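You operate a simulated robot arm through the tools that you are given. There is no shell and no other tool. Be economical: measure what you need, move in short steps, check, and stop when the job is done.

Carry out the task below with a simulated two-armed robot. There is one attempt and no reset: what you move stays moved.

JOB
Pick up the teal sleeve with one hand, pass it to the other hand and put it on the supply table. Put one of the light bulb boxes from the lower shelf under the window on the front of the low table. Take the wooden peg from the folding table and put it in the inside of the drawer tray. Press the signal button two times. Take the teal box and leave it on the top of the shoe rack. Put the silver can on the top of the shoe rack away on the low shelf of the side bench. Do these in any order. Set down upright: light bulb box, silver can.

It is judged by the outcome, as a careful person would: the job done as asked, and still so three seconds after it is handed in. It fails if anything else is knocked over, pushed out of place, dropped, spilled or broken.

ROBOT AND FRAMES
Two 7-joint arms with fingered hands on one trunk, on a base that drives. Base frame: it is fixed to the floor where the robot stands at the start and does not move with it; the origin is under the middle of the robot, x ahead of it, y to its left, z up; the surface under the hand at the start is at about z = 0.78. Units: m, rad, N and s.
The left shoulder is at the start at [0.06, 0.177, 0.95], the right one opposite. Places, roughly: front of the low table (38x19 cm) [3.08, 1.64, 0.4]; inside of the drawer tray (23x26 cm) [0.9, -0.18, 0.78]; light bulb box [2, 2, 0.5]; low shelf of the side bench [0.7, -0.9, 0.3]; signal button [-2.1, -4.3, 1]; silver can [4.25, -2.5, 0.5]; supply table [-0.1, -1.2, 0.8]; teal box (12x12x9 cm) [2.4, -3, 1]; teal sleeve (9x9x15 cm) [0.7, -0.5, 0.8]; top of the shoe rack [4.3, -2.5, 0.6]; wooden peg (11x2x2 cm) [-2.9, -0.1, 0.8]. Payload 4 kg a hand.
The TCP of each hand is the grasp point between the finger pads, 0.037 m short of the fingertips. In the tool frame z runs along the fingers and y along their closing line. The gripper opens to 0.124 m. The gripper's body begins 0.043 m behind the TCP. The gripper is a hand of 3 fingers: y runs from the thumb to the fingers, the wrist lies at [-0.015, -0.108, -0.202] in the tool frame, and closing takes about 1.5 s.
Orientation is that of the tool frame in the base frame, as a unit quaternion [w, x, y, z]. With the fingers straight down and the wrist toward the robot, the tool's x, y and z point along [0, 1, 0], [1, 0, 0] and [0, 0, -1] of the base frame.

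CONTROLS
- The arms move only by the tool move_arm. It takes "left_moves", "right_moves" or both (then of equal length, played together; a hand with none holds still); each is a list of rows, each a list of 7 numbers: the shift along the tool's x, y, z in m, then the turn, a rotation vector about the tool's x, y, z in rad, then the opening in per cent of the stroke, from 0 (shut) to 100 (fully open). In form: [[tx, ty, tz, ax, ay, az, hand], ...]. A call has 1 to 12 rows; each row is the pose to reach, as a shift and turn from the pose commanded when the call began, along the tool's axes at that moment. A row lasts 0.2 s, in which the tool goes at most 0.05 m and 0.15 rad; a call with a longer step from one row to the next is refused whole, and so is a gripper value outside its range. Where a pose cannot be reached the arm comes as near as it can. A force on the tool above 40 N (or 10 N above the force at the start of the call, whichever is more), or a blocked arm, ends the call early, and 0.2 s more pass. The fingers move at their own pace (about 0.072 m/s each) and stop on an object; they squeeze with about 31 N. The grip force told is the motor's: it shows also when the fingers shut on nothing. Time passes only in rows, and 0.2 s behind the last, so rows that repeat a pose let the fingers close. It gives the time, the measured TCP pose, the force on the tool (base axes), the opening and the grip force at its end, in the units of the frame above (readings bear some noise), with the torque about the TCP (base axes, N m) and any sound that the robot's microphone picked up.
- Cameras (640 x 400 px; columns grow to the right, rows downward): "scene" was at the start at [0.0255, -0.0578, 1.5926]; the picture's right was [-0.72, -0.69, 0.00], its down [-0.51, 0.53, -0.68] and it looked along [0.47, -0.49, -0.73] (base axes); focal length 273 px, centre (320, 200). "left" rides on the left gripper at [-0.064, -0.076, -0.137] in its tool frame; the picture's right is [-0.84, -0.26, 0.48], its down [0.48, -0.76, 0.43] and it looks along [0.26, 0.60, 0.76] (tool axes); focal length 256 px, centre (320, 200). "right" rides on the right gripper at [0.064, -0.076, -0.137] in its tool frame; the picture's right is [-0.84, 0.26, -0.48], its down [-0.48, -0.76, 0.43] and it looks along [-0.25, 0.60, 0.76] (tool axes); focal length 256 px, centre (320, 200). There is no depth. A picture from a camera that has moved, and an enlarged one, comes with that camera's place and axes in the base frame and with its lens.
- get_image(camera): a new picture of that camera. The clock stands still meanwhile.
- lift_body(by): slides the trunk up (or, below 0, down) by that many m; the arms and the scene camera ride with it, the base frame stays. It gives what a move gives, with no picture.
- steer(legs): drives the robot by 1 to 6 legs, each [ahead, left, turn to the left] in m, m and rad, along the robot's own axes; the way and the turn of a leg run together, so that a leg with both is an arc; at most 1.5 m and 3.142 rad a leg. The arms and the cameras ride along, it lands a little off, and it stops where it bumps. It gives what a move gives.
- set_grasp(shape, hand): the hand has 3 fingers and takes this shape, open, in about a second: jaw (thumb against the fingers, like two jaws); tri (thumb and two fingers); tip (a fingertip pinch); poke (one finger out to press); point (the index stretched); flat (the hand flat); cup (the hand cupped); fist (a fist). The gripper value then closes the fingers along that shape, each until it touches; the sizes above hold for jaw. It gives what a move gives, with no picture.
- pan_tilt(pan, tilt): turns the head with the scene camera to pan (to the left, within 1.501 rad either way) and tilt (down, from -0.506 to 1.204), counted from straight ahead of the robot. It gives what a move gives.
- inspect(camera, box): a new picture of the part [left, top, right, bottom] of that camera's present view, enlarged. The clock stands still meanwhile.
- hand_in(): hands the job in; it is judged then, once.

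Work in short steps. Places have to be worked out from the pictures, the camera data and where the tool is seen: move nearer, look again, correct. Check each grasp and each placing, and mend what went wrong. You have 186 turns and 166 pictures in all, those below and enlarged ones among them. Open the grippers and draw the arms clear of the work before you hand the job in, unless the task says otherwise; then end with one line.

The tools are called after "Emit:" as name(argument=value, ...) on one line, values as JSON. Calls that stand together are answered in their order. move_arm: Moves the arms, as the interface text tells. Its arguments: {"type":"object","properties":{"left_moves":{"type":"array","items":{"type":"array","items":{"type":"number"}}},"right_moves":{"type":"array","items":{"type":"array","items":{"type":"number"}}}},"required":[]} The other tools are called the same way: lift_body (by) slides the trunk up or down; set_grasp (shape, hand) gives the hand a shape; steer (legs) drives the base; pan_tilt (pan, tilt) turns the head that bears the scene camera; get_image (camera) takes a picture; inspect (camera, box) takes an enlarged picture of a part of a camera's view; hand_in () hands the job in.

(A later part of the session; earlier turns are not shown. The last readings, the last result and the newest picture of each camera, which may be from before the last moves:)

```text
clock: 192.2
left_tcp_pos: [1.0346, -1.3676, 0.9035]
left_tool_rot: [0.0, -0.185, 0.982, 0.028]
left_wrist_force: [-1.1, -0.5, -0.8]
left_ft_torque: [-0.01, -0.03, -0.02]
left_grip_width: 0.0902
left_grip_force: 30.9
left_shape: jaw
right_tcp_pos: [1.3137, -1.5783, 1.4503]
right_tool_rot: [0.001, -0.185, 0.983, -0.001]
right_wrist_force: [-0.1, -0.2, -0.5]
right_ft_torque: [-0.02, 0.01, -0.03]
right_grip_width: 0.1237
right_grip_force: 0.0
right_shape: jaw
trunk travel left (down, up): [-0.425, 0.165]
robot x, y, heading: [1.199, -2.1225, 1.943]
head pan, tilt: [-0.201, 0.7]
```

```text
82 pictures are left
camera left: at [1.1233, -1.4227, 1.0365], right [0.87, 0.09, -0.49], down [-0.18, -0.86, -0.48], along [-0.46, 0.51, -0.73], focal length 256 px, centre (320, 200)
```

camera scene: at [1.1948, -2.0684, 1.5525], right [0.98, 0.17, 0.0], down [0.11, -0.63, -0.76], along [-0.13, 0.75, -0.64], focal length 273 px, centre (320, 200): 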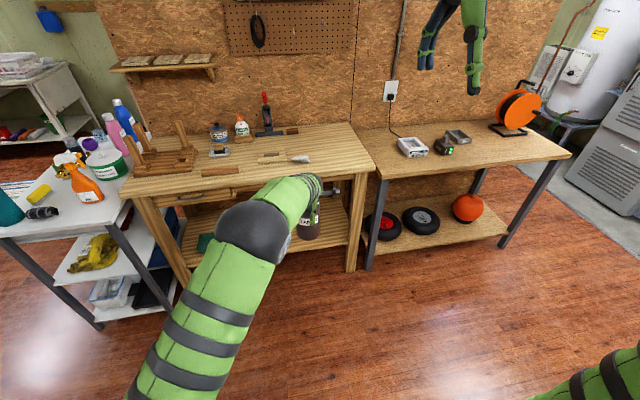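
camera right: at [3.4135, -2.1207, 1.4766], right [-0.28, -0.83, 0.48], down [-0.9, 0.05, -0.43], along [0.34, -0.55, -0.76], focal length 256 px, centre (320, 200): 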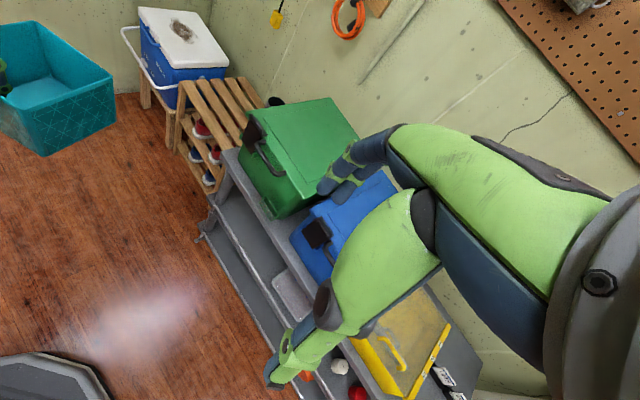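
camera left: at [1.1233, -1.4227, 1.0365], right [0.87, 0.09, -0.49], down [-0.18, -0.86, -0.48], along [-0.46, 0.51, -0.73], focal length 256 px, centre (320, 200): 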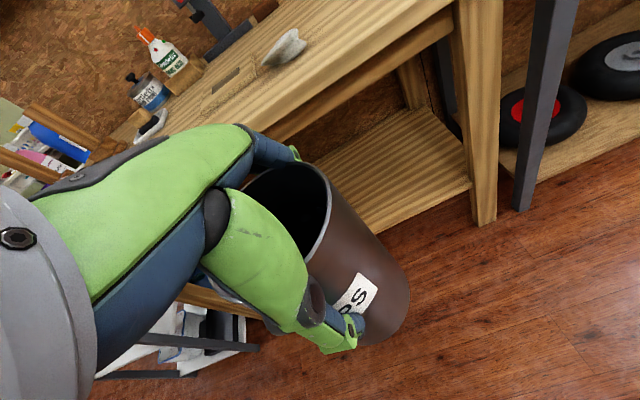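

The single-step limit is 0.4, so I lower 0.4 now and re-check heights and the apron under the bench top.

Emit:
lift_body(by=-0.4)

Emit:
get_image(camera="scene")

Emit:
get_image(camera="left")

```text
clock: 196.0
left_tcp_pos: [1.0345, -1.3663, 0.5034]
left_tool_rot: [-0.001, -0.184, 0.982, 0.027]
left_wrist_force: [-0.2, -0.1, -0.8]
left_ft_torque: [0.01, 0.0, -0.01]
left_grip_width: 0.09
left_grip_force: 31.2
left_shape: jaw
right_tcp_pos: [1.3148, -1.5777, 1.0511]
right_tool_rot: [0.001, -0.186, 0.983, -0.001]
right_wrist_force: [0.1, -0.4, 0.0]
right_ft_torque: [0.01, 0.0, 0.01]
right_grip_width: 0.1236
right_grip_force: 0.0
right_shape: jaw
trunk travel left (down, up): [-0.025, 0.565]
robot x, y, heading: [1.2019, -2.125, 1.943]
head pan, tilt: [-0.201, 0.7]
```

```text
81 pictures are left
camera scene: at [1.1948, -2.0683, 1.1525], right [0.98, 0.17, 0.0], down [0.11, -0.63, -0.76], along [-0.13, 0.75, -0.64], focal length 273 px, centre (320, 200)
```

scene: 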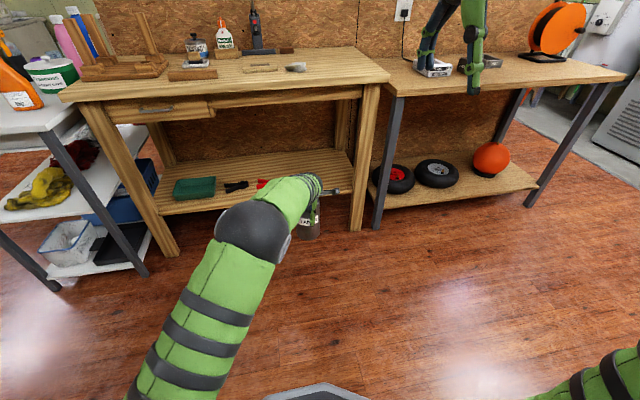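

```text
80 pictures are left
camera left: at [1.1233, -1.4227, 0.6367], right [0.87, 0.09, -0.49], down [-0.18, -0.86, -0.48], along [-0.46, 0.51, -0.73], focal length 256 px, centre (320, 200)
```

left: 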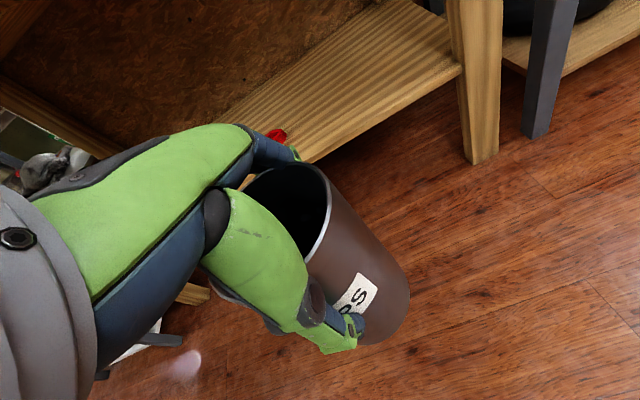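

Apron bottom is high (≈0.77), so clearance is ample. The shelf's front edge is near y≈-1.054 at x=0.95. I drive in so the can is about 7 cm inside the edge, still above it.

Emit:
steer(legs=[[0.391, -0.04, 0]])

Emit:
get_image(camera="left")

Emit:
inspect(camera="scene", box=[180, 80, 400, 300])

```text
clock: 198.5
left_tcp_pos: [0.9295, -0.9935, 0.5026]
left_tool_rot: [0.0, -0.185, 0.982, 0.028]
left_wrist_force: [0.1, -0.7, -0.4]
left_ft_torque: [-0.01, 0.0, 0.0]
left_grip_width: 0.0901
left_grip_force: 31.2
left_shape: jaw
right_tcp_pos: [1.2091, -1.2042, 1.0507]
right_tool_rot: [0.002, -0.187, 0.982, -0.001]
right_wrist_force: [-0.8, -0.1, -0.2]
right_ft_torque: [0.05, 0.02, 0.0]
right_grip_width: 0.1236
right_grip_force: 0.0
right_shape: jaw
trunk travel left (down, up): [-0.025, 0.565]
robot x, y, heading: [1.0934, -1.7493, 1.945]
head pan, tilt: [-0.201, 0.7]
```

```text
79 pictures are left
camera left: at [1.0177, -1.0492, 0.6367], right [0.87, 0.09, -0.49], down [-0.18, -0.86, -0.48], along [-0.46, 0.5, -0.73], focal length 256 px, centre (320, 200)
```

left: 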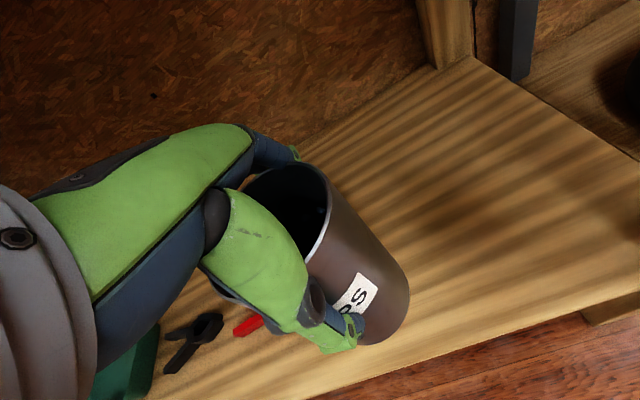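

```text
1.82 times, centred on (290, 190) of scene
camera zoom: at [1.0904, -1.6947, 1.1524], right [0.98, 0.17, 0.0], down [0.11, -0.63, -0.76], along [-0.13, 0.75, -0.64], focal length 496 px, centre (374, 218)
```

zoom: 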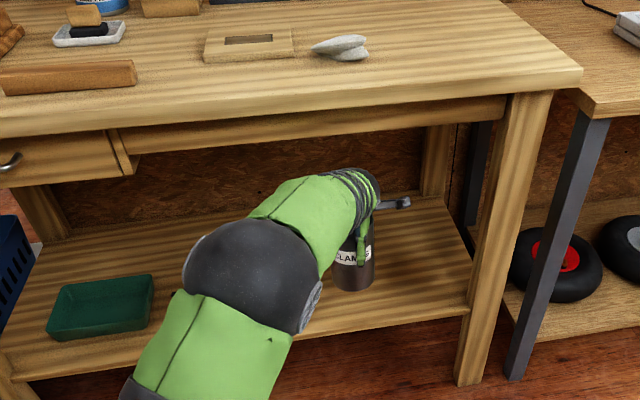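

Well above the shelf and inside the edge. I shift 1.5 cm deeper and lower to near contact.

Emit:
move_arm(left_moves=[[0, 0.013, 0.02, 0, 0, 0, 0], [0, 0.012, 0.04, 0, 0, 0, 0], [0, 0.0115, 0.055, 0, 0, 0, 0], [0, 0.0115, 0.06, 0, 0, 0, 0], [0, 0.0115, 0.06, 0, 0, 0, 0]])

Emit:
move_arm(left_moves=[[0, 0, 0.003, 0, 0, 0, 0], [0, 0, 0.005, 0, 0, 0, 0], [0, 0, 0.005, 0, 0, 0, 0]])

Emit:
get_image(camera="left")

```text
clock: 199.7
left_tcp_pos: [0.9245, -0.9807, 0.4443]
left_tool_rot: [0.0, -0.185, 0.982, 0.029]
left_wrist_force: [0.2, -0.3, 0.0]
left_ft_torque: [-0.02, -0.02, 0.01]
left_grip_width: 0.0896
left_grip_force: 30.8
left_shape: jaw
right_tcp_pos: [1.2088, -1.2046, 1.0505]
right_tool_rot: [0.002, -0.187, 0.982, -0.001]
right_wrist_force: [-0.3, 0.2, 0.0]
right_ft_torque: [0.02, 0.02, -0.01]
right_grip_width: 0.1239
right_grip_force: 0.0
right_shape: jaw
trunk travel left (down, up): [-0.025, 0.565]
robot x, y, heading: [1.095, -1.7503, 1.948]
head pan, tilt: [-0.201, 0.7]
```

```text
clock: 200.5
left_tcp_pos: [0.923, -0.9797, 0.4404]
left_tool_rot: [0.001, -0.186, 0.982, 0.029]
left_wrist_force: [-0.8, -0.4, -1.0]
left_ft_torque: [0.01, 0.0, 0.02]
left_grip_width: 0.0902
left_grip_force: 31.1
left_shape: jaw
right_tcp_pos: [1.2089, -1.2055, 1.0509]
right_tool_rot: [0.001, -0.187, 0.982, -0.001]
right_wrist_force: [-0.3, 0.3, -0.2]
right_ft_torque: [-0.03, 0.0, -0.03]
right_grip_width: 0.1238
right_grip_force: 0.1
right_shape: jaw
trunk travel left (down, up): [-0.025, 0.565]
robot x, y, heading: [1.0917, -1.7501, 1.95]
head pan, tilt: [-0.201, 0.7]
```

```text
77 pictures are left
camera left: at [1.0122, -1.0345, 0.5728], right [0.87, 0.09, -0.49], down [-0.18, -0.86, -0.48], along [-0.46, 0.5, -0.73], focal length 256 px, centre (320, 200)
```

left: 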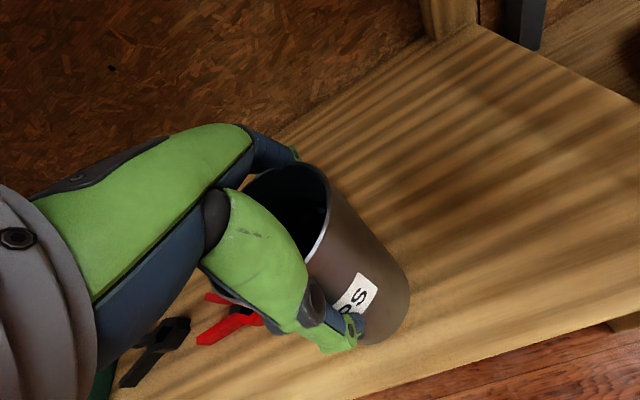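

No contact yet. I keep creeping down.

Emit:
move_arm(left_moves=[[0, 0, 0.004, 0, 0, 0, 0], [0, 0, 0.008, 0, 0, 0, 0], [0, 0, 0.01, 0, 0, 0, 0], [0, 0, 0.01, 0, 0, 0, 0]])

Emit:
move_arm(left_moves=[[0, 0, 0.003, 0, 0, 0, 0], [0, 0, 0.005, 0, 0, 0, 0], [0, 0, 0.005, 0, 0, 0, 0]])

```text
clock: 201.5
left_tcp_pos: [0.924, -0.9786, 0.4312]
left_tool_rot: [-0.001, -0.186, 0.982, 0.028]
left_wrist_force: [-0.2, -0.1, -2.1]
left_ft_torque: [-0.03, -0.02, 0.01]
left_grip_width: 0.09
left_grip_force: 31.3
left_shape: jaw
right_tcp_pos: [1.2094, -1.2041, 1.0516]
right_tool_rot: [0.002, -0.187, 0.982, 0.0]
right_wrist_force: [-0.8, 0.1, 0.0]
right_ft_torque: [0.0, 0.0, -0.02]
right_grip_width: 0.1239
right_grip_force: 0.0
right_shape: jaw
trunk travel left (down, up): [-0.025, 0.565]
robot x, y, heading: [1.0917, -1.7506, 1.946]
head pan, tilt: [-0.201, 0.7]
```

```text
clock: 202.3
left_tcp_pos: [0.9242, -0.9783, 0.4257]
left_tool_rot: [0.0, -0.185, 0.982, 0.029]
left_wrist_force: [-0.2, 0.4, -0.8]
left_ft_torque: [-0.01, 0.03, 0.0]
left_grip_width: 0.0899
left_grip_force: 31.1
left_shape: jaw
right_tcp_pos: [1.2083, -1.2035, 1.0514]
right_tool_rot: [0.001, -0.186, 0.983, -0.001]
right_wrist_force: [-0.2, 0.4, -1.0]
right_ft_torque: [0.02, 0.02, 0.0]
right_grip_width: 0.1238
right_grip_force: 0.0
right_shape: jaw
trunk travel left (down, up): [-0.025, 0.565]
robot x, y, heading: [1.0944, -1.7507, 1.949]
head pan, tilt: [-0.201, 0.7]
```

Emit:
move_arm(left_moves=[[0, 0, 0.004, 0, 0, 0, 0], [0, 0, 0.008, 0, 0, 0, 0], [0, 0, 0.01, 0, 0, 0, 0], [0, 0, 0.01, 0, 0, 0, 0]])

Emit:
inspect(camera="scene", box=[280, 130, 400, 270])

```text
clock: 203.3
left_tcp_pos: [0.9234, -0.9785, 0.4167]
left_tool_rot: [0.001, -0.185, 0.982, 0.03]
left_wrist_force: [1.3, -4.0, 14.6]
left_ft_torque: [0.18, 0.14, 0.01]
left_grip_width: 0.0897
left_grip_force: 30.9
left_shape: jaw
right_tcp_pos: [1.2093, -1.2047, 1.0511]
right_tool_rot: [0.001, -0.187, 0.982, -0.001]
right_wrist_force: [-0.4, 0.4, 0.0]
right_ft_torque: [0.02, 0.0, -0.04]
right_grip_width: 0.1236
right_grip_force: 0.0
right_shape: jaw
trunk travel left (down, up): [-0.025, 0.565]
robot x, y, heading: [1.0953, -1.7486, 1.945]
head pan, tilt: [-0.201, 0.7]
```

```text
2.86 times, centred on (340, 200) of scene
camera zoom: at [1.0906, -1.6957, 1.1527], right [0.98, 0.17, 0.0], down [0.11, -0.63, -0.77], along [-0.13, 0.75, -0.64], focal length 780 px, centre (263, 200)
```

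zoom: 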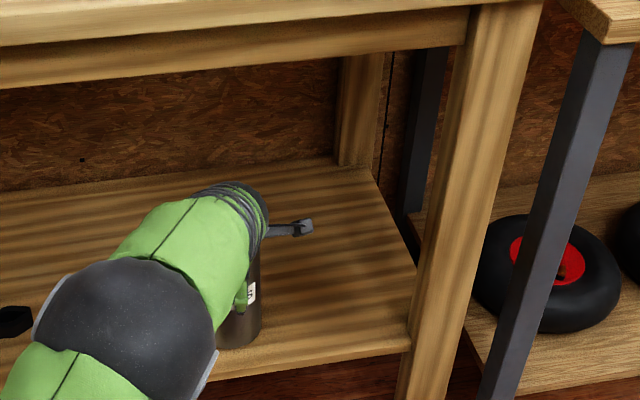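

Contact. I ease off 2 mm, open fully, raise just enough to clear the rim, then back straight out.

Emit:
move_arm(left_moves=[[0, 0, -0.003, 0, 0, 0, 0], [0, 0, -0.003, 0, 0, 0, 100], [0, 0, -0.003, 0, 0, 0, 100], [0, 0, -0.003, 0, 0, 0, 100], [0, 0, -0.003, 0, 0, 0, 100], [0, 0.002, -0.03, 0, 0, 0, 100], [0, 0.003, -0.06, 0, 0, 0, 100], [0, 0.004, -0.088, 0, 0, 0, 100], [0, 0.004, -0.088, 0, 0, 0, 100]])

Emit:
get_image(camera="left")

Emit:
inspect(camera="scene", box=[280, 130, 400, 270])

```text
clock: 205.3
left_tcp_pos: [0.9236, -0.9802, 0.5001]
left_tool_rot: [0.0, -0.186, 0.982, 0.028]
left_wrist_force: [-0.8, -0.6, -0.3]
left_ft_torque: [0.02, 0.02, -0.07]
left_grip_width: 0.124
left_grip_force: 0.1
left_shape: jaw
right_tcp_pos: [1.2087, -1.2043, 1.0514]
right_tool_rot: [0.001, -0.187, 0.982, 0.0]
right_wrist_force: [0.5, 0.6, -0.9]
right_ft_torque: [-0.03, 0.02, 0.0]
right_grip_width: 0.1237
right_grip_force: 0.1
right_shape: jaw
trunk travel left (down, up): [-0.025, 0.565]
robot x, y, heading: [1.0923, -1.7505, 1.945]
head pan, tilt: [-0.201, 0.7]
```

```text
75 pictures are left
camera left: at [1.0109, -1.0355, 0.635], right [0.87, 0.09, -0.49], down [-0.18, -0.86, -0.48], along [-0.46, 0.51, -0.73], focal length 256 px, centre (320, 200)
```

left: 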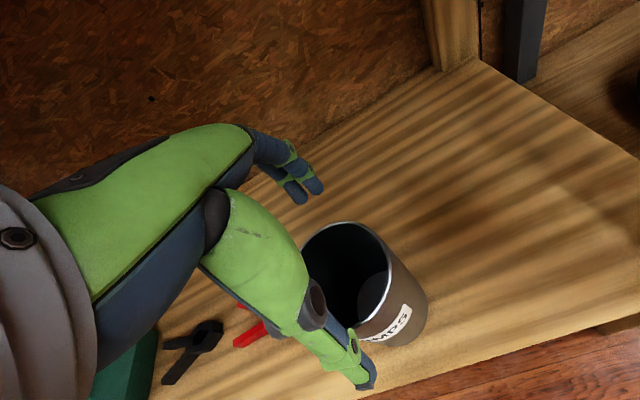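

```text
2.86 times, centred on (340, 200) of scene
camera zoom: at [1.0904, -1.6948, 1.1524], right [0.98, 0.17, 0.0], down [0.11, -0.63, -0.76], along [-0.13, 0.75, -0.64], focal length 780 px, centre (263, 200)
```

zoom: 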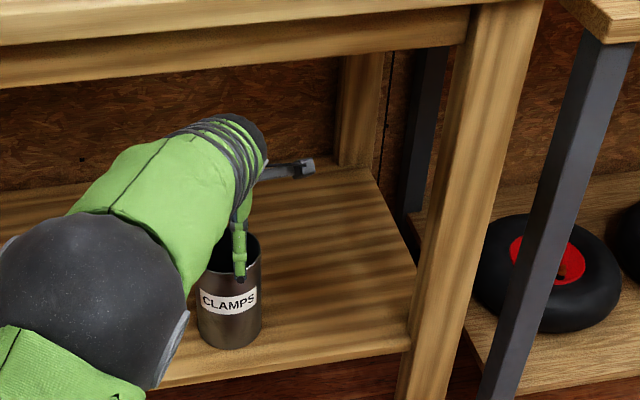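

The can stands upright. I lift 1.5 cm more and withdraw the hand backwards, then back the robot off and raise the trunk.

Emit:
move_arm(left_moves=[[0, 0, -0.015, 0, 0, 0, 100], [0, -0.03, -0.017, 0, 0, 0, 100], [0, -0.07, -0.02, 0, 0, 0, 100], [0, -0.11, -0.022, 0, 0, 0, 100], [0, -0.15, -0.024, 0, 0, 0, 100], [0, -0.15, -0.024, 0, 0, 0, 100]])

Emit:
steer(legs=[[-0.4, 0, 0]])

Emit:
lift_body(by=0.4)

Emit:
pan_tilt(pan=1.3, tilt=0.4)

Emit:
get_image(camera="scene")

```text
clock: 206.7
left_tcp_pos: [0.9807, -1.1221, 0.5203]
left_tool_rot: [-0.001, -0.186, 0.982, 0.03]
left_wrist_force: [0.3, 0.2, 0.0]
left_ft_torque: [0.0, -0.01, -0.02]
left_grip_width: 0.1239
left_grip_force: 0.2
left_shape: jaw
right_tcp_pos: [1.2094, -1.2048, 1.0513]
right_tool_rot: [0.002, -0.187, 0.982, 0.0]
right_wrist_force: [-0.2, 0.2, -0.8]
right_ft_torque: [-0.01, 0.0, 0.01]
right_grip_width: 0.1238
right_grip_force: 0.0
right_shape: jaw
trunk travel left (down, up): [-0.025, 0.565]
robot x, y, heading: [1.0955, -1.7551, 1.947]
head pan, tilt: [-0.201, 0.7]
```

```text
clock: 209.2
left_tcp_pos: [1.1322, -1.4946, 0.5191]
left_tool_rot: [0.0, -0.18, 0.983, 0.029]
left_wrist_force: [-0.8, 0.3, 0.8]
left_ft_torque: [0.01, -0.03, 0.02]
left_grip_width: 0.1237
left_grip_force: 0.1
left_shape: jaw
right_tcp_pos: [1.3597, -1.5801, 1.0505]
right_tool_rot: [0.001, -0.182, 0.983, 0.0]
right_wrist_force: [-0.7, 0.4, 0.1]
right_ft_torque: [0.0, -0.01, 0.01]
right_grip_width: 0.1237
right_grip_force: 0.1
right_shape: jaw
trunk travel left (down, up): [-0.025, 0.565]
robot x, y, heading: [1.239, -2.1233, 1.939]
head pan, tilt: [-0.201, 0.7]
```

```text
clock: 213.0
left_tcp_pos: [1.1321, -1.4951, 0.9192]
left_tool_rot: [0.0, -0.181, 0.983, 0.029]
left_wrist_force: [-0.6, 0.6, 0.0]
left_ft_torque: [-0.01, -0.03, -0.01]
left_grip_width: 0.1239
left_grip_force: 0.1
left_shape: jaw
right_tcp_pos: [1.3594, -1.5792, 1.45]
right_tool_rot: [0.001, -0.181, 0.983, -0.001]
right_wrist_force: [0.3, 0.2, -0.1]
right_ft_torque: [-0.01, -0.01, 0.0]
right_grip_width: 0.1239
right_grip_force: 0.1
right_shape: jaw
trunk travel left (down, up): [-0.425, 0.165]
robot x, y, heading: [1.242, -2.126, 1.937]
head pan, tilt: [-0.201, 0.7]
```

```text
clock: 214.6
left_tcp_pos: [1.1311, -1.4941, 0.9197]
left_tool_rot: [0.0, -0.182, 0.983, 0.028]
left_wrist_force: [0.6, -0.5, 0.2]
left_ft_torque: [-0.01, -0.01, -0.01]
left_grip_width: 0.124
left_grip_force: 0.1
left_shape: jaw
right_tcp_pos: [1.3595, -1.5794, 1.4513]
right_tool_rot: [0.001, -0.182, 0.983, 0.0]
right_wrist_force: [-0.1, 0.5, 0.4]
right_ft_torque: [0.02, -0.03, 0.01]
right_grip_width: 0.1237
right_grip_force: 0.0
right_shape: jaw
trunk travel left (down, up): [-0.425, 0.165]
robot x, y, heading: [1.2376, -2.1217, 1.936]
head pan, tilt: [1.3, 0.4]
```

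```text
73 pictures are left
camera scene: at [1.1586, -2.1617, 1.5793], right [-0.1, 1.0, 0.0], down [0.39, 0.04, -0.92], along [-0.92, -0.09, -0.39], focal length 273 px, centre (320, 200)
```

scene: 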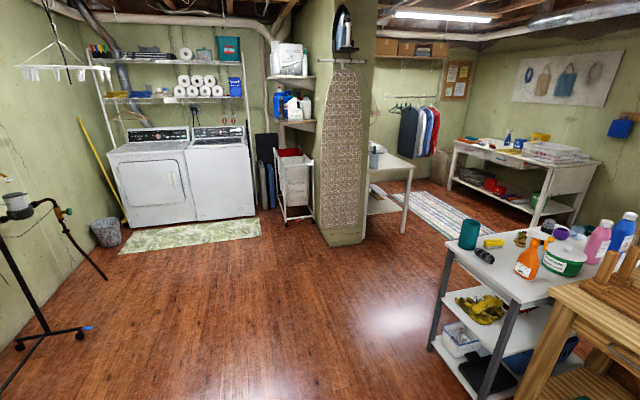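

The button's rough location projects onto the washer tops. I zoom in there.

Emit:
inspect(camera="scene", box=[90, 90, 270, 240])

```text
2.67 times, centred on (180, 165) of scene
camera zoom: at [1.1586, -2.1617, 1.5793], right [-0.1, 1.0, 0.0], down [0.39, 0.04, -0.92], along [-0.92, -0.09, -0.39], focal length 728 px, centre (693, 293)
```

zoom: 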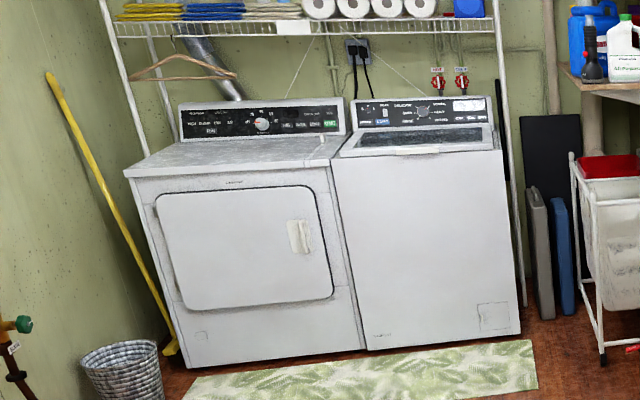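

The dryer's control panel carries what looks like the signal button, with a green one near its right end. I turn and drive toward the dryer, staying clear of the tripod near (0.1, -4.05).

Emit:
steer(legs=[[0, 0, 1.527], [0.957, 0.198, 0], [0.957, 0.198, 0]])

Emit:
pan_tilt(pan=0.3, tilt=0.3)

Emit:
get_image(camera="scene")

```text
clock: 227.9
left_tcp_pos: [-1.0499, -3.1799, 0.9206]
left_tool_rot: [0.02, 0.813, -0.582, -0.02]
left_wrist_force: [-1.0, -0.8, -0.1]
left_ft_torque: [0.01, -0.01, 0.01]
left_grip_width: 0.1239
left_grip_force: 0.0
left_shape: jaw
right_tcp_pos: [-0.9563, -2.9557, 1.4511]
right_tool_rot: [-0.001, 0.814, -0.581, 0.0]
right_wrist_force: [0.1, -0.2, 0.2]
right_ft_torque: [-0.02, 0.0, -0.03]
right_grip_width: 0.1234
right_grip_force: 0.0
right_shape: jaw
trunk travel left (down, up): [-0.425, 0.165]
robot x, y, heading: [-0.4168, -3.0933, -2.811]
head pan, tilt: [1.3, 0.4]
```

```text
clock: 229.2
left_tcp_pos: [-1.049, -3.1798, 0.9191]
left_tool_rot: [0.02, 0.813, -0.582, -0.02]
left_wrist_force: [0.2, -0.2, 0.2]
left_ft_torque: [0.01, 0.01, -0.03]
left_grip_width: 0.124
left_grip_force: 0.1
left_shape: jaw
right_tcp_pos: [-0.9553, -2.9552, 1.4511]
right_tool_rot: [-0.001, 0.814, -0.581, 0.0]
right_wrist_force: [0.0, 0.2, -0.5]
right_ft_torque: [0.0, -0.02, 0.0]
right_grip_width: 0.1238
right_grip_force: 0.2
right_shape: jaw
trunk travel left (down, up): [-0.425, 0.165]
robot x, y, heading: [-0.4115, -3.0937, -2.812]
head pan, tilt: [0.3, 0.3]
```

```text
71 pictures are left
camera scene: at [-0.4627, -3.1404, 1.5886], right [-0.59, 0.81, 0.0], down [0.24, 0.17, -0.96], along [-0.77, -0.56, -0.3], focal length 273 px, centre (320, 200)
```

scene: 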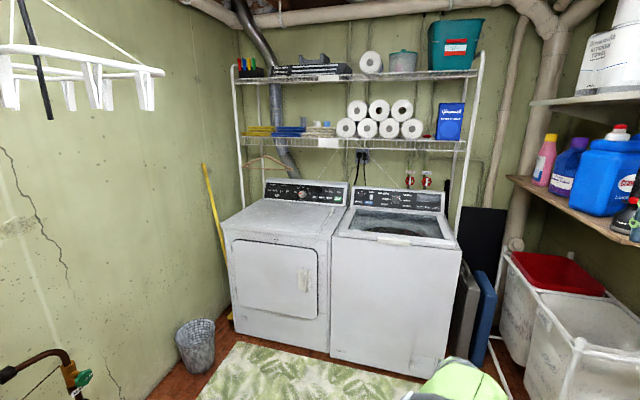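

Emit:
inspect(camera="scene", box=[250, 160, 380, 230])

```text
4.92 times, centred on (315, 195) of scene
camera zoom: at [-0.4627, -3.1404, 1.5886], right [-0.59, 0.81, 0.0], down [0.24, 0.17, -0.96], along [-0.77, -0.56, -0.3], focal length 1344 px, centre (345, 225)
```

zoom: 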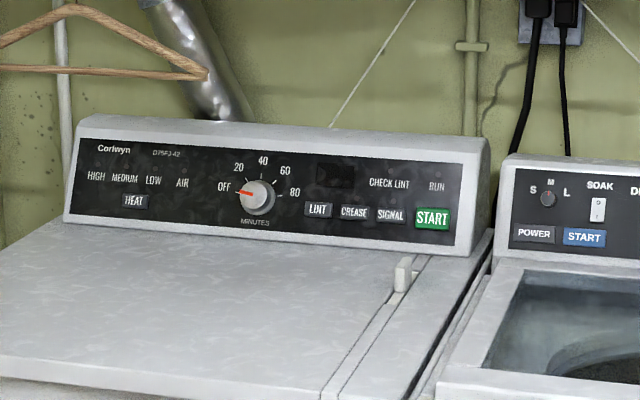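

The SIGNAL button sits between CREASE and START, near (-2.06, -4.22, 0.99). I tuck the left hand up and out of the way, set the right hand to poke, and pitch it 45° forward.

Emit:
set_grasp(hand="right", shape="poke")

Emit:
move_arm(left_moves=[[0.03, -0.01, -0.035, 0, 0, 0, 100], [0.06, -0.02, -0.07, 0, 0, 0, 100], [0.09, -0.03, -0.105, 0, 0, 0, 100], [0.12, -0.04, -0.14, 0, 0, 0, 100], [0.15, -0.05, -0.175, 0, 0, 0, 100], [0.18, -0.06, -0.21, 0, 0, 0, 100], [0.2, -0.07, -0.25, 0, 0, 0, 100], [0.22, -0.08, -0.29, 0, 0, 0, 100]], right_moves=[[0, 0.01, 0.03, -0.1, 0, 0, 100], [0, 0.02, 0.06, -0.2, 0, 0, 100], [0, 0.03, 0.09, -0.3, 0, 0, 100], [0, 0.04, 0.12, -0.4, 0, 0, 100], [0, 0.05, 0.15, -0.5, 0, 0, 100], [0, 0.06, 0.18, -0.6, 0, 0, 100], [0, 0.07, 0.21, -0.7, 0, 0, 100], [0, 0.08, 0.22, -0.785, 0, 0, 100]])

Emit:
get_image(camera="right")

```text
clock: 230.1
left_tcp_pos: [-1.0492, -3.1799, 0.9186]
left_tool_rot: [0.02, 0.813, -0.582, -0.02]
left_wrist_force: [1.1, -0.1, 0.1]
left_ft_torque: [0.0, 0.02, -0.03]
left_grip_width: 0.124
left_grip_force: 0.1
left_shape: jaw
right_tcp_pos: [-0.9565, -2.9555, 1.4496]
right_tool_rot: [0.0, 0.814, -0.581, 0.0]
right_wrist_force: [0.2, 0.0, -0.3]
right_ft_torque: [-0.04, -0.04, 0.01]
right_grip_width: 0.0001
right_grip_force: 0.1
right_shape: poke
trunk travel left (down, up): [-0.425, 0.165]
robot x, y, heading: [-0.4149, -3.0913, -2.809]
head pan, tilt: [0.3, 0.3]
```

```text
clock: 231.9
left_tcp_pos: [-0.885, -3.3615, 1.2017]
left_tool_rot: [0.021, 0.812, -0.582, -0.021]
left_wrist_force: [0.2, 0.6, -0.1]
left_ft_torque: [0.01, -0.04, -0.03]
left_grip_width: 0.1238
left_grip_force: 0.0
left_shape: jaw
right_tcp_pos: [-1.0315, -2.9839, 1.2308]
right_tool_rot: [0.312, 0.752, -0.536, -0.222]
right_wrist_force: [-0.3, -0.1, 0.9]
right_ft_torque: [0.01, 0.01, -0.01]
right_grip_width: 0.0001
right_grip_force: 0.2
right_shape: poke
trunk travel left (down, up): [-0.425, 0.165]
robot x, y, heading: [-0.4178, -3.0938, -2.808]
head pan, tilt: [0.3, 0.3]
```

```text
69 pictures are left
camera right: at [-0.869, -2.9963, 1.2731], right [-0.12, 0.84, 0.52], down [0.06, 0.53, -0.84], along [-0.99, -0.07, -0.11], focal length 256 px, centre (320, 200)
```

right: 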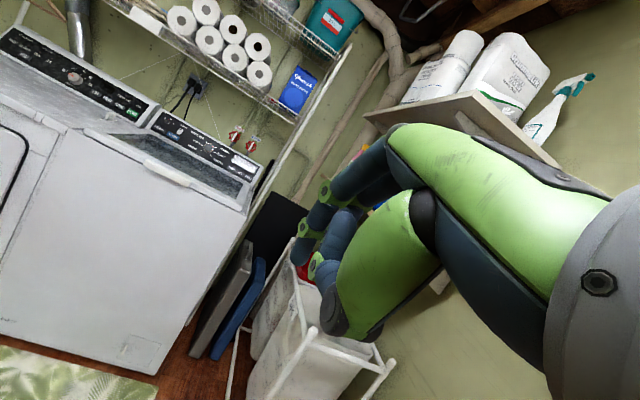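

The index tip sits about 4 cm beyond the TCP along the finger axis. I drive ahead, then left in front of the dryer, stopping short to take a view.

Emit:
steer(legs=[[0.8, 0, 0], [0, 0.807, 0]])

Emit:
pan_tilt(pan=-0.2, tilt=0.5)

Emit:
get_image(camera="scene")

```text
clock: 240.2
left_tcp_pos: [-1.3837, -4.3961, 1.2007]
left_tool_rot: [0.019, 0.808, -0.588, -0.02]
left_wrist_force: [0.6, 0.7, -0.2]
left_ft_torque: [0.04, -0.03, 0.0]
left_grip_width: 0.1241
left_grip_force: 0.1
left_shape: jaw
right_tcp_pos: [-1.5228, -4.0162, 1.2303]
right_tool_rot: [0.309, 0.747, -0.544, -0.225]
right_wrist_force: [0.0, -1.0, 0.0]
right_ft_torque: [0.01, 0.0, -0.03]
right_grip_width: 0.0
right_grip_force: 0.1
right_shape: poke
trunk travel left (down, up): [-0.425, 0.165]
robot x, y, heading: [-0.911, -4.1375, -2.826]
head pan, tilt: [0.3, 0.3]
```

```text
clock: 241.1
left_tcp_pos: [-1.3832, -4.3966, 1.2012]
left_tool_rot: [0.02, 0.808, -0.589, -0.021]
left_wrist_force: [-0.1, 0.4, 0.9]
left_ft_torque: [-0.02, 0.01, -0.01]
left_grip_width: 0.1241
left_grip_force: 0.0
left_shape: jaw
right_tcp_pos: [-1.5232, -4.0165, 1.2303]
right_tool_rot: [0.308, 0.748, -0.544, -0.225]
right_wrist_force: [0.1, 0.0, 0.0]
right_ft_torque: [0.01, -0.01, -0.02]
right_grip_width: 0.0001
right_grip_force: 0.0
right_shape: poke
trunk travel left (down, up): [-0.425, 0.165]
robot x, y, heading: [-0.9082, -4.1353, -2.829]
head pan, tilt: [-0.201, 0.499]
```

```text
68 pictures are left
camera scene: at [-0.9705, -4.1396, 1.5702], right [-0.11, 0.99, 0.0], down [0.48, 0.05, -0.88], along [-0.87, -0.1, -0.48], focal length 273 px, centre (320, 200)
```

scene: 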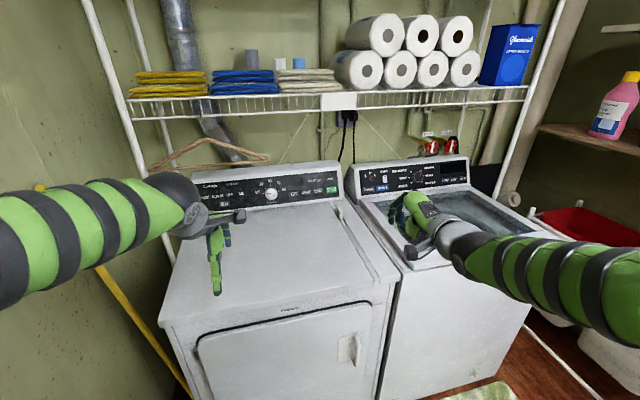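

Emit:
inspect(camera="scene", box=[230, 150, 370, 230])

Emit:
get_image(camera="right")

```text
4.57 times, centred on (300, 190) of scene
camera zoom: at [-0.9705, -4.1396, 1.5702], right [-0.11, 0.99, 0.0], down [0.48, 0.05, -0.88], along [-0.87, -0.1, -0.48], focal length 1248 px, centre (411, 246)
```

zoom: 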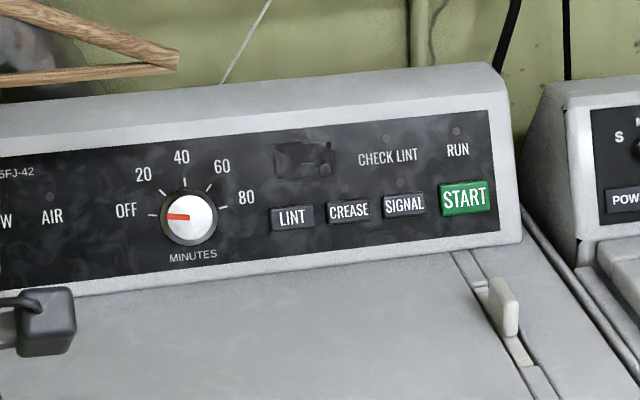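

```text
66 pictures are left
camera right: at [-1.3608, -4.0312, 1.2731], right [-0.11, 0.85, 0.52], down [0.07, 0.53, -0.84], along [-0.99, -0.05, -0.12], focal length 256 px, centre (320, 200)
```

right: 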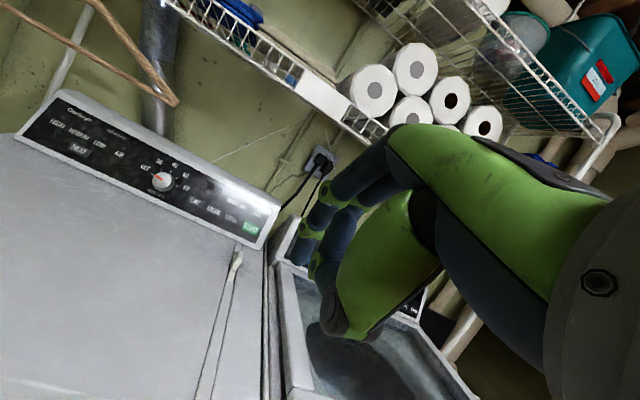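

Triangulated SIGNAL button: about (-2.161, -4.284, 0.963). I drive 0.27 m closer and recheck.

Emit:
steer(legs=[[0.27, 0, 0]])

Emit:
inspect(camera="scene", box=[230, 130, 390, 250])

Emit:
inspect(camera="right", box=[120, 100, 360, 280])

```text
clock: 242.7
left_tcp_pos: [-1.5696, -4.4538, 1.1999]
left_tool_rot: [0.019, 0.807, -0.59, -0.02]
left_wrist_force: [-0.2, -0.3, 1.1]
left_ft_torque: [-0.06, -0.02, 0.04]
left_grip_width: 0.1237
left_grip_force: 0.1
left_shape: jaw
right_tcp_pos: [-1.7082, -4.0746, 1.2305]
right_tool_rot: [0.308, 0.747, -0.545, -0.224]
right_wrist_force: [-0.3, 0.0, 0.6]
right_ft_torque: [0.0, -0.02, -0.03]
right_grip_width: 0.0
right_grip_force: 0.1
right_shape: poke
trunk travel left (down, up): [-0.425, 0.165]
robot x, y, heading: [-1.0949, -4.1997, -2.829]
head pan, tilt: [-0.201, 0.499]
stopped in leg 1: the robot was blocked; the commanded pose is now the measured one
```

```text
3.33 times, centred on (310, 190) of scene
camera zoom: at [-1.1567, -4.1997, 1.5701], right [-0.11, 0.99, 0.0], down [0.48, 0.05, -0.88], along [-0.87, -0.1, -0.48], focal length 910 px, centre (353, 233)
```

zoom: 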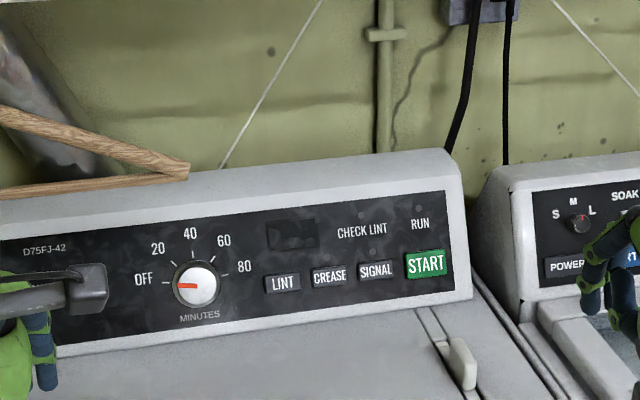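

```text
2.22 times, centred on (240, 190) of right
camera zoom: at [-1.5467, -4.0909, 1.2731], right [-0.1, 0.85, 0.52], down [0.07, 0.53, -0.84], along [-0.99, -0.05, -0.12], focal length 569 px, centre (498, 222)
```

zoom: 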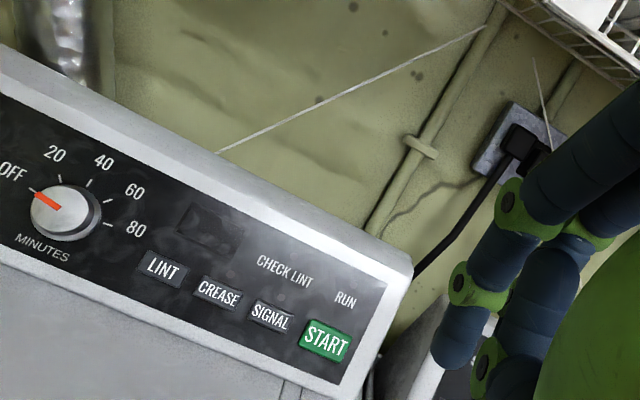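

Both views agree on about (-2.163, -4.287, 0.963). I move the index finger toward it, stopping about 11 cm short along the finger axis.

Emit:
move_arm(right_moves=[[0.006, 0.016, 0.039, 0, 0, 0, 100], [0.011, 0.033, 0.078, 0, 0, 0, 100], [0.017, 0.049, 0.116, 0, 0, 0, 100], [0.023, 0.065, 0.155, 0, 0, 0, 100], [0.028, 0.081, 0.194, 0, 0, 0, 100], [0.034, 0.098, 0.233, 0, 0, 0, 100], [0.04, 0.114, 0.272, 0, 0, 0, 100], [0.046, 0.13, 0.31, 0, 0, 0, 100], [0.051, 0.146, 0.349, 0, 0, 0, 100], [0.057, 0.163, 0.388, 0, 0, 0, 100], [0.057, 0.163, 0.388, 0, 0, 0, 100]])

Emit:
get_image(camera="right")

Emit:
inspect(camera="scene", box=[270, 130, 430, 250])

```text
clock: 245.1
left_tcp_pos: [-1.5691, -4.4548, 1.2009]
left_tool_rot: [0.019, 0.807, -0.59, -0.02]
left_wrist_force: [0.3, -0.2, 0.3]
left_ft_torque: [0.0, -0.01, -0.04]
left_grip_width: 0.1241
left_grip_force: 0.1
left_shape: jaw
right_tcp_pos: [-2.0601, -4.2491, 1.0697]
right_tool_rot: [0.309, 0.747, -0.544, -0.226]
right_wrist_force: [0.3, -0.3, 0.0]
right_ft_torque: [0.0, 0.01, 0.0]
right_grip_width: 0.0001
right_grip_force: 0.0
right_shape: poke
trunk travel left (down, up): [-0.425, 0.165]
robot x, y, heading: [-1.0925, -4.1951, -2.83]
head pan, tilt: [-0.201, 0.499]
```

```text
63 pictures are left
camera right: at [-1.8994, -4.2647, 1.1133], right [-0.1, 0.85, 0.52], down [0.07, 0.53, -0.84], along [-0.99, -0.05, -0.12], focal length 256 px, centre (320, 200)
```

right: 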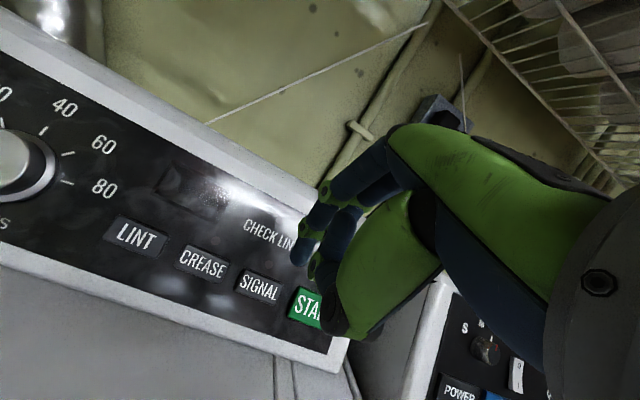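

```text
3.33 times, centred on (350, 190) of scene
camera zoom: at [-1.1554, -4.1993, 1.5702], right [-0.11, 0.99, 0.0], down [0.48, 0.05, -0.88], along [-0.87, -0.1, -0.48], focal length 910 px, centre (220, 233)
```

zoom: 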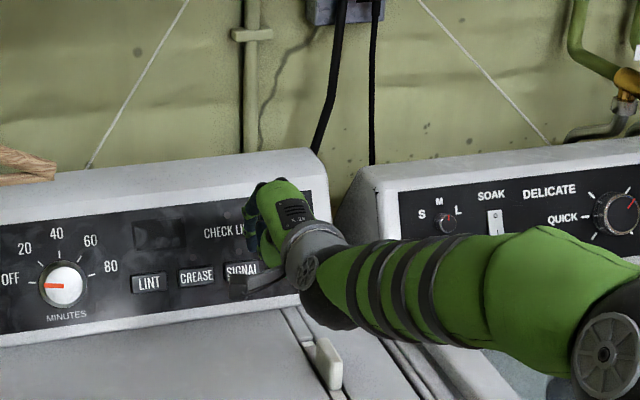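

The finger axis is aimed right at SIGNAL: predicted contact pixel (257,286), seen at (259,287). I advance 9.5 cm, then check.

Emit:
move_arm(right_moves=[[0, 0, 0.03, 0, 0, 0, 100], [0, 0, 0.06, 0, 0, 0, 100], [0, 0, 0.085, 0, 0, 0, 100], [0, 0, 0.095, 0, 0, 0, 100], [0, 0, 0.095, 0, 0, 0, 100]])

Emit:
get_image(camera="right")

```text
clock: 246.3
left_tcp_pos: [-1.5682, -4.4541, 1.1996]
left_tool_rot: [0.019, 0.807, -0.589, -0.022]
left_wrist_force: [0.2, 0.4, -0.9]
left_ft_torque: [-0.03, -0.02, -0.02]
left_grip_width: 0.1238
left_grip_force: 0.0
left_shape: jaw
right_tcp_pos: [-2.1251, -4.2704, 1.0041]
right_tool_rot: [0.309, 0.747, -0.543, -0.226]
right_wrist_force: [1.7, 0.7, 2.0]
right_ft_torque: [-0.03, -0.01, 0.06]
right_grip_width: 0.0
right_grip_force: 0.1
right_shape: poke
trunk travel left (down, up): [-0.425, 0.165]
robot x, y, heading: [-1.0952, -4.1976, -2.831]
head pan, tilt: [-0.201, 0.499]
heard: click
```

```text
61 pictures are left
camera right: at [-1.9627, -4.2856, 1.047], right [-0.1, 0.85, 0.52], down [0.07, 0.53, -0.84], along [-0.99, -0.05, -0.12], focal length 256 px, centre (320, 200)
```

right: 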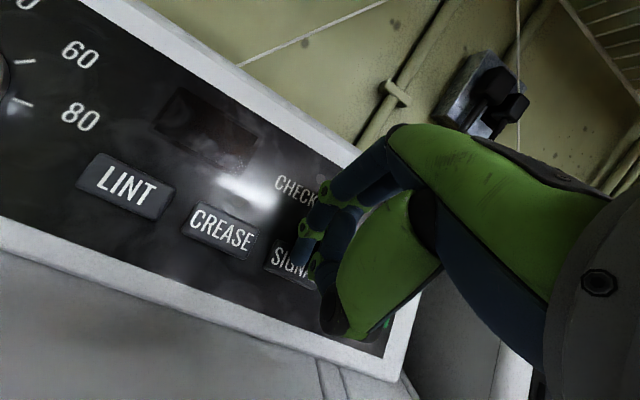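

A click was heard with a light contact force. I zoom to confirm the finger is on SIGNAL alone.

Emit:
inspect(camera="right", box=[200, 160, 420, 360])

Emit:
inspect(camera="scene", box=[290, 150, 390, 230])

```text
2.00 times, centred on (310, 260) of right
camera zoom: at [-1.9627, -4.2856, 1.047], right [-0.1, 0.85, 0.52], down [0.07, 0.53, -0.84], along [-0.99, -0.05, -0.12], focal length 512 px, centre (340, 80)
```

zoom: 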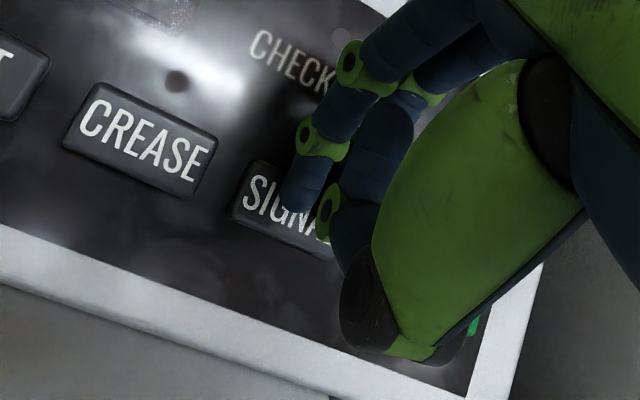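

```text
5.00 times, centred on (340, 190) of scene
camera zoom: at [-1.1552, -4.1994, 1.5702], right [-0.11, 0.99, 0.0], down [0.48, 0.05, -0.88], along [-0.87, -0.1, -0.48], focal length 1365 px, centre (220, 250)
```

zoom: 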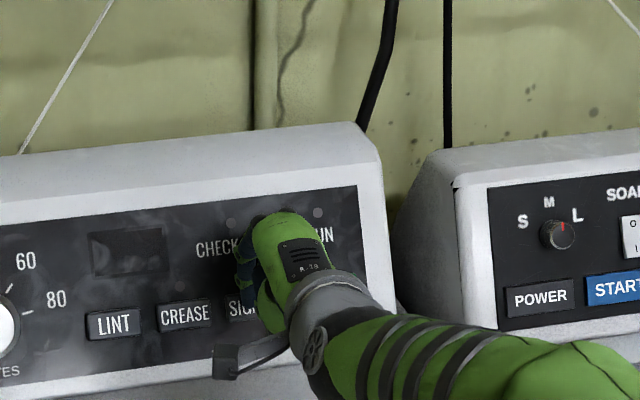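

The fingertip is on SIGNAL. I retract 3 cm to release.

Emit:
move_arm(right_moves=[[0, 0, -0.015, 0, 0, 0, 100], [0, 0, -0.03, 0, 0, 0, 100], [0, 0, -0.03, 0, 0, 0, 100]])

Emit:
move_arm(right_moves=[[0, 0, 0.012, 0, 0, 0, 100], [0, 0, 0.022, 0, 0, 0, 100], [0, 0, 0.03, 0, 0, 0, 100], [0, 0, 0.03, 0, 0, 0, 100]])

```text
clock: 247.1
left_tcp_pos: [-1.568, -4.4547, 1.2001]
left_tool_rot: [0.019, 0.807, -0.59, -0.021]
left_wrist_force: [-0.8, 0.5, -0.1]
left_ft_torque: [-0.05, -0.01, -0.04]
left_grip_width: 0.1241
left_grip_force: 0.0
left_shape: jaw
right_tcp_pos: [-2.1045, -4.2628, 1.0248]
right_tool_rot: [0.308, 0.747, -0.544, -0.225]
right_wrist_force: [-0.1, 0.2, 0.2]
right_ft_torque: [0.0, 0.01, 0.01]
right_grip_width: 0.0
right_grip_force: 0.1
right_shape: poke
trunk travel left (down, up): [-0.425, 0.165]
robot x, y, heading: [-1.0922, -4.1987, -2.824]
head pan, tilt: [-0.201, 0.499]
```

```text
clock: 248.1
left_tcp_pos: [-1.5679, -4.4543, 1.2008]
left_tool_rot: [0.019, 0.807, -0.59, -0.021]
left_wrist_force: [0.7, 0.6, -0.2]
left_ft_torque: [-0.03, 0.02, -0.04]
left_grip_width: 0.124
left_grip_force: 0.1
left_shape: jaw
right_tcp_pos: [-2.1239, -4.2685, 1.0037]
right_tool_rot: [0.309, 0.747, -0.544, -0.225]
right_wrist_force: [2.0, 0.1, 1.7]
right_ft_torque: [0.0, -0.04, 0.01]
right_grip_width: 0.0
right_grip_force: 0.1
right_shape: poke
trunk travel left (down, up): [-0.425, 0.165]
robot x, y, heading: [-1.0973, -4.1974, -2.831]
head pan, tilt: [-0.201, 0.499]
heard: click
```

Second click heard: two presses. I withdraw along the finger axis and back the arm off, then reset the right hand to jaw and pointing down.

Emit:
move_arm(right_moves=[[0, 0, -0.02, 0, 0, 0, 100], [0, 0, -0.06, 0, 0, 0, 100], [0, 0, -0.1, 0, 0, 0, 100], [-0.01, -0.02, -0.14, 0, 0, 0, 100], [-0.02, -0.04, -0.18, 0, 0, 0, 100], [-0.03, -0.06, -0.22, 0, 0, 0, 100], [-0.04, -0.08, -0.26, 0, 0, 0, 100], [-0.05, -0.1, -0.3, 0, 0, 0, 100], [-0.055, -0.12, -0.34, 0, 0, 0, 100], [-0.06, -0.14, -0.38, 0, 0, 0, 100]])

Emit:
steer(legs=[[-0.35, -0.1, 0]])

Emit:
set_grasp(hand="right", shape="jaw")

Emit:
move_arm(right_moves=[[0, 0, 0, 0.12, 0, 0, 100], [0, 0, 0, 0.24, 0, 0, 100], [0, 0, 0, 0.36, 0, 0, 100], [0, 0, 0, 0.48, 0, 0, 100], [0, 0, 0, 0.6, 0, 0, 100], [0, 0, 0, 0.7, 0, 0, 100], [0, 0, 0, 0.785, 0, 0, 100]])

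Emit:
inspect(camera="scene", box=[200, 130, 440, 280])

```text
clock: 250.3
left_tcp_pos: [-1.5676, -4.4541, 1.2011]
left_tool_rot: [0.02, 0.807, -0.589, -0.021]
left_wrist_force: [0.1, -0.2, 0.0]
left_ft_torque: [-0.03, 0.01, 0.02]
left_grip_width: 0.1237
left_grip_force: 0.0
left_shape: jaw
right_tcp_pos: [-1.7894, -4.099, 1.1726]
right_tool_rot: [0.309, 0.747, -0.543, -0.225]
right_wrist_force: [0.1, 0.5, -0.6]
right_ft_torque: [-0.01, -0.01, 0.0]
right_grip_width: 0.0
right_grip_force: 0.0
right_shape: poke
trunk travel left (down, up): [-0.425, 0.165]
robot x, y, heading: [-1.094, -4.1958, -2.827]
head pan, tilt: [-0.201, 0.499]
```

```text
clock: 252.8
left_tcp_pos: [-1.3233, -4.2312, 1.1996]
left_tool_rot: [0.018, 0.79, -0.613, -0.021]
left_wrist_force: [-1.0, -0.1, 0.6]
left_ft_torque: [0.04, -0.01, 0.02]
left_grip_width: 0.1238
left_grip_force: 0.1
left_shape: jaw
right_tcp_pos: [-1.5262, -3.8624, 1.1731]
right_tool_rot: [0.303, 0.73, -0.565, -0.235]
right_wrist_force: [0.0, -1.1, 0.9]
right_ft_torque: [0.0, -0.01, -0.02]
right_grip_width: 0.0003
right_grip_force: 0.1
right_shape: poke
trunk travel left (down, up): [-0.425, 0.165]
robot x, y, heading: [-0.8335, -4.0037, -2.885]
head pan, tilt: [-0.201, 0.499]
stopped in leg 1: the robot was blocked; the commanded pose is now the measured one
```

```text
clock: 253.7
left_tcp_pos: [-1.3243, -4.2298, 1.2011]
left_tool_rot: [0.019, 0.79, -0.612, -0.021]
left_wrist_force: [0.5, -0.1, -0.2]
left_ft_torque: [0.02, 0.0, 0.03]
left_grip_width: 0.1237
left_grip_force: 0.1
left_shape: jaw
right_tcp_pos: [-1.5263, -3.8631, 1.1723]
right_tool_rot: [0.302, 0.731, -0.565, -0.235]
right_wrist_force: [-0.5, 0.0, -0.7]
right_ft_torque: [0.01, 0.01, 0.02]
right_grip_width: 0.124
right_grip_force: 0.1
right_shape: jaw
trunk travel left (down, up): [-0.425, 0.165]
robot x, y, heading: [-0.8367, -4.0033, -2.883]
head pan, tilt: [-0.201, 0.499]
```

```text
clock: 255.2
left_tcp_pos: [-1.3245, -4.2298, 1.2009]
left_tool_rot: [0.019, 0.79, -0.612, -0.021]
left_wrist_force: [-0.2, 0.0, -0.4]
left_ft_torque: [-0.01, -0.01, 0.0]
left_grip_width: 0.1241
left_grip_force: 0.1
left_shape: jaw
right_tcp_pos: [-1.5274, -3.8629, 1.1724]
right_tool_rot: [-0.001, 0.791, -0.611, 0.001]
right_wrist_force: [-0.1, 0.0, 0.7]
right_ft_torque: [0.01, 0.02, 0.01]
right_grip_width: 0.124
right_grip_force: 0.0
right_shape: jaw
right hand out of reach, approached as far as the arm can: row 3, 4
trunk travel left (down, up): [-0.425, 0.165]
robot x, y, heading: [-0.8344, -4.004, -2.883]
head pan, tilt: [-0.201, 0.499]
```

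```text
2.67 times, centred on (320, 205) of scene
camera zoom: at [-0.8974, -3.9986, 1.5701], right [-0.05, 1.0, 0.0], down [0.48, 0.03, -0.88], along [-0.88, -0.05, -0.48], focal length 728 px, centre (320, 187)
```

zoom: 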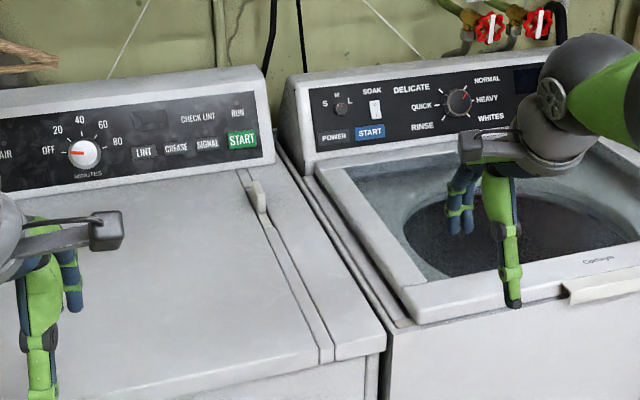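

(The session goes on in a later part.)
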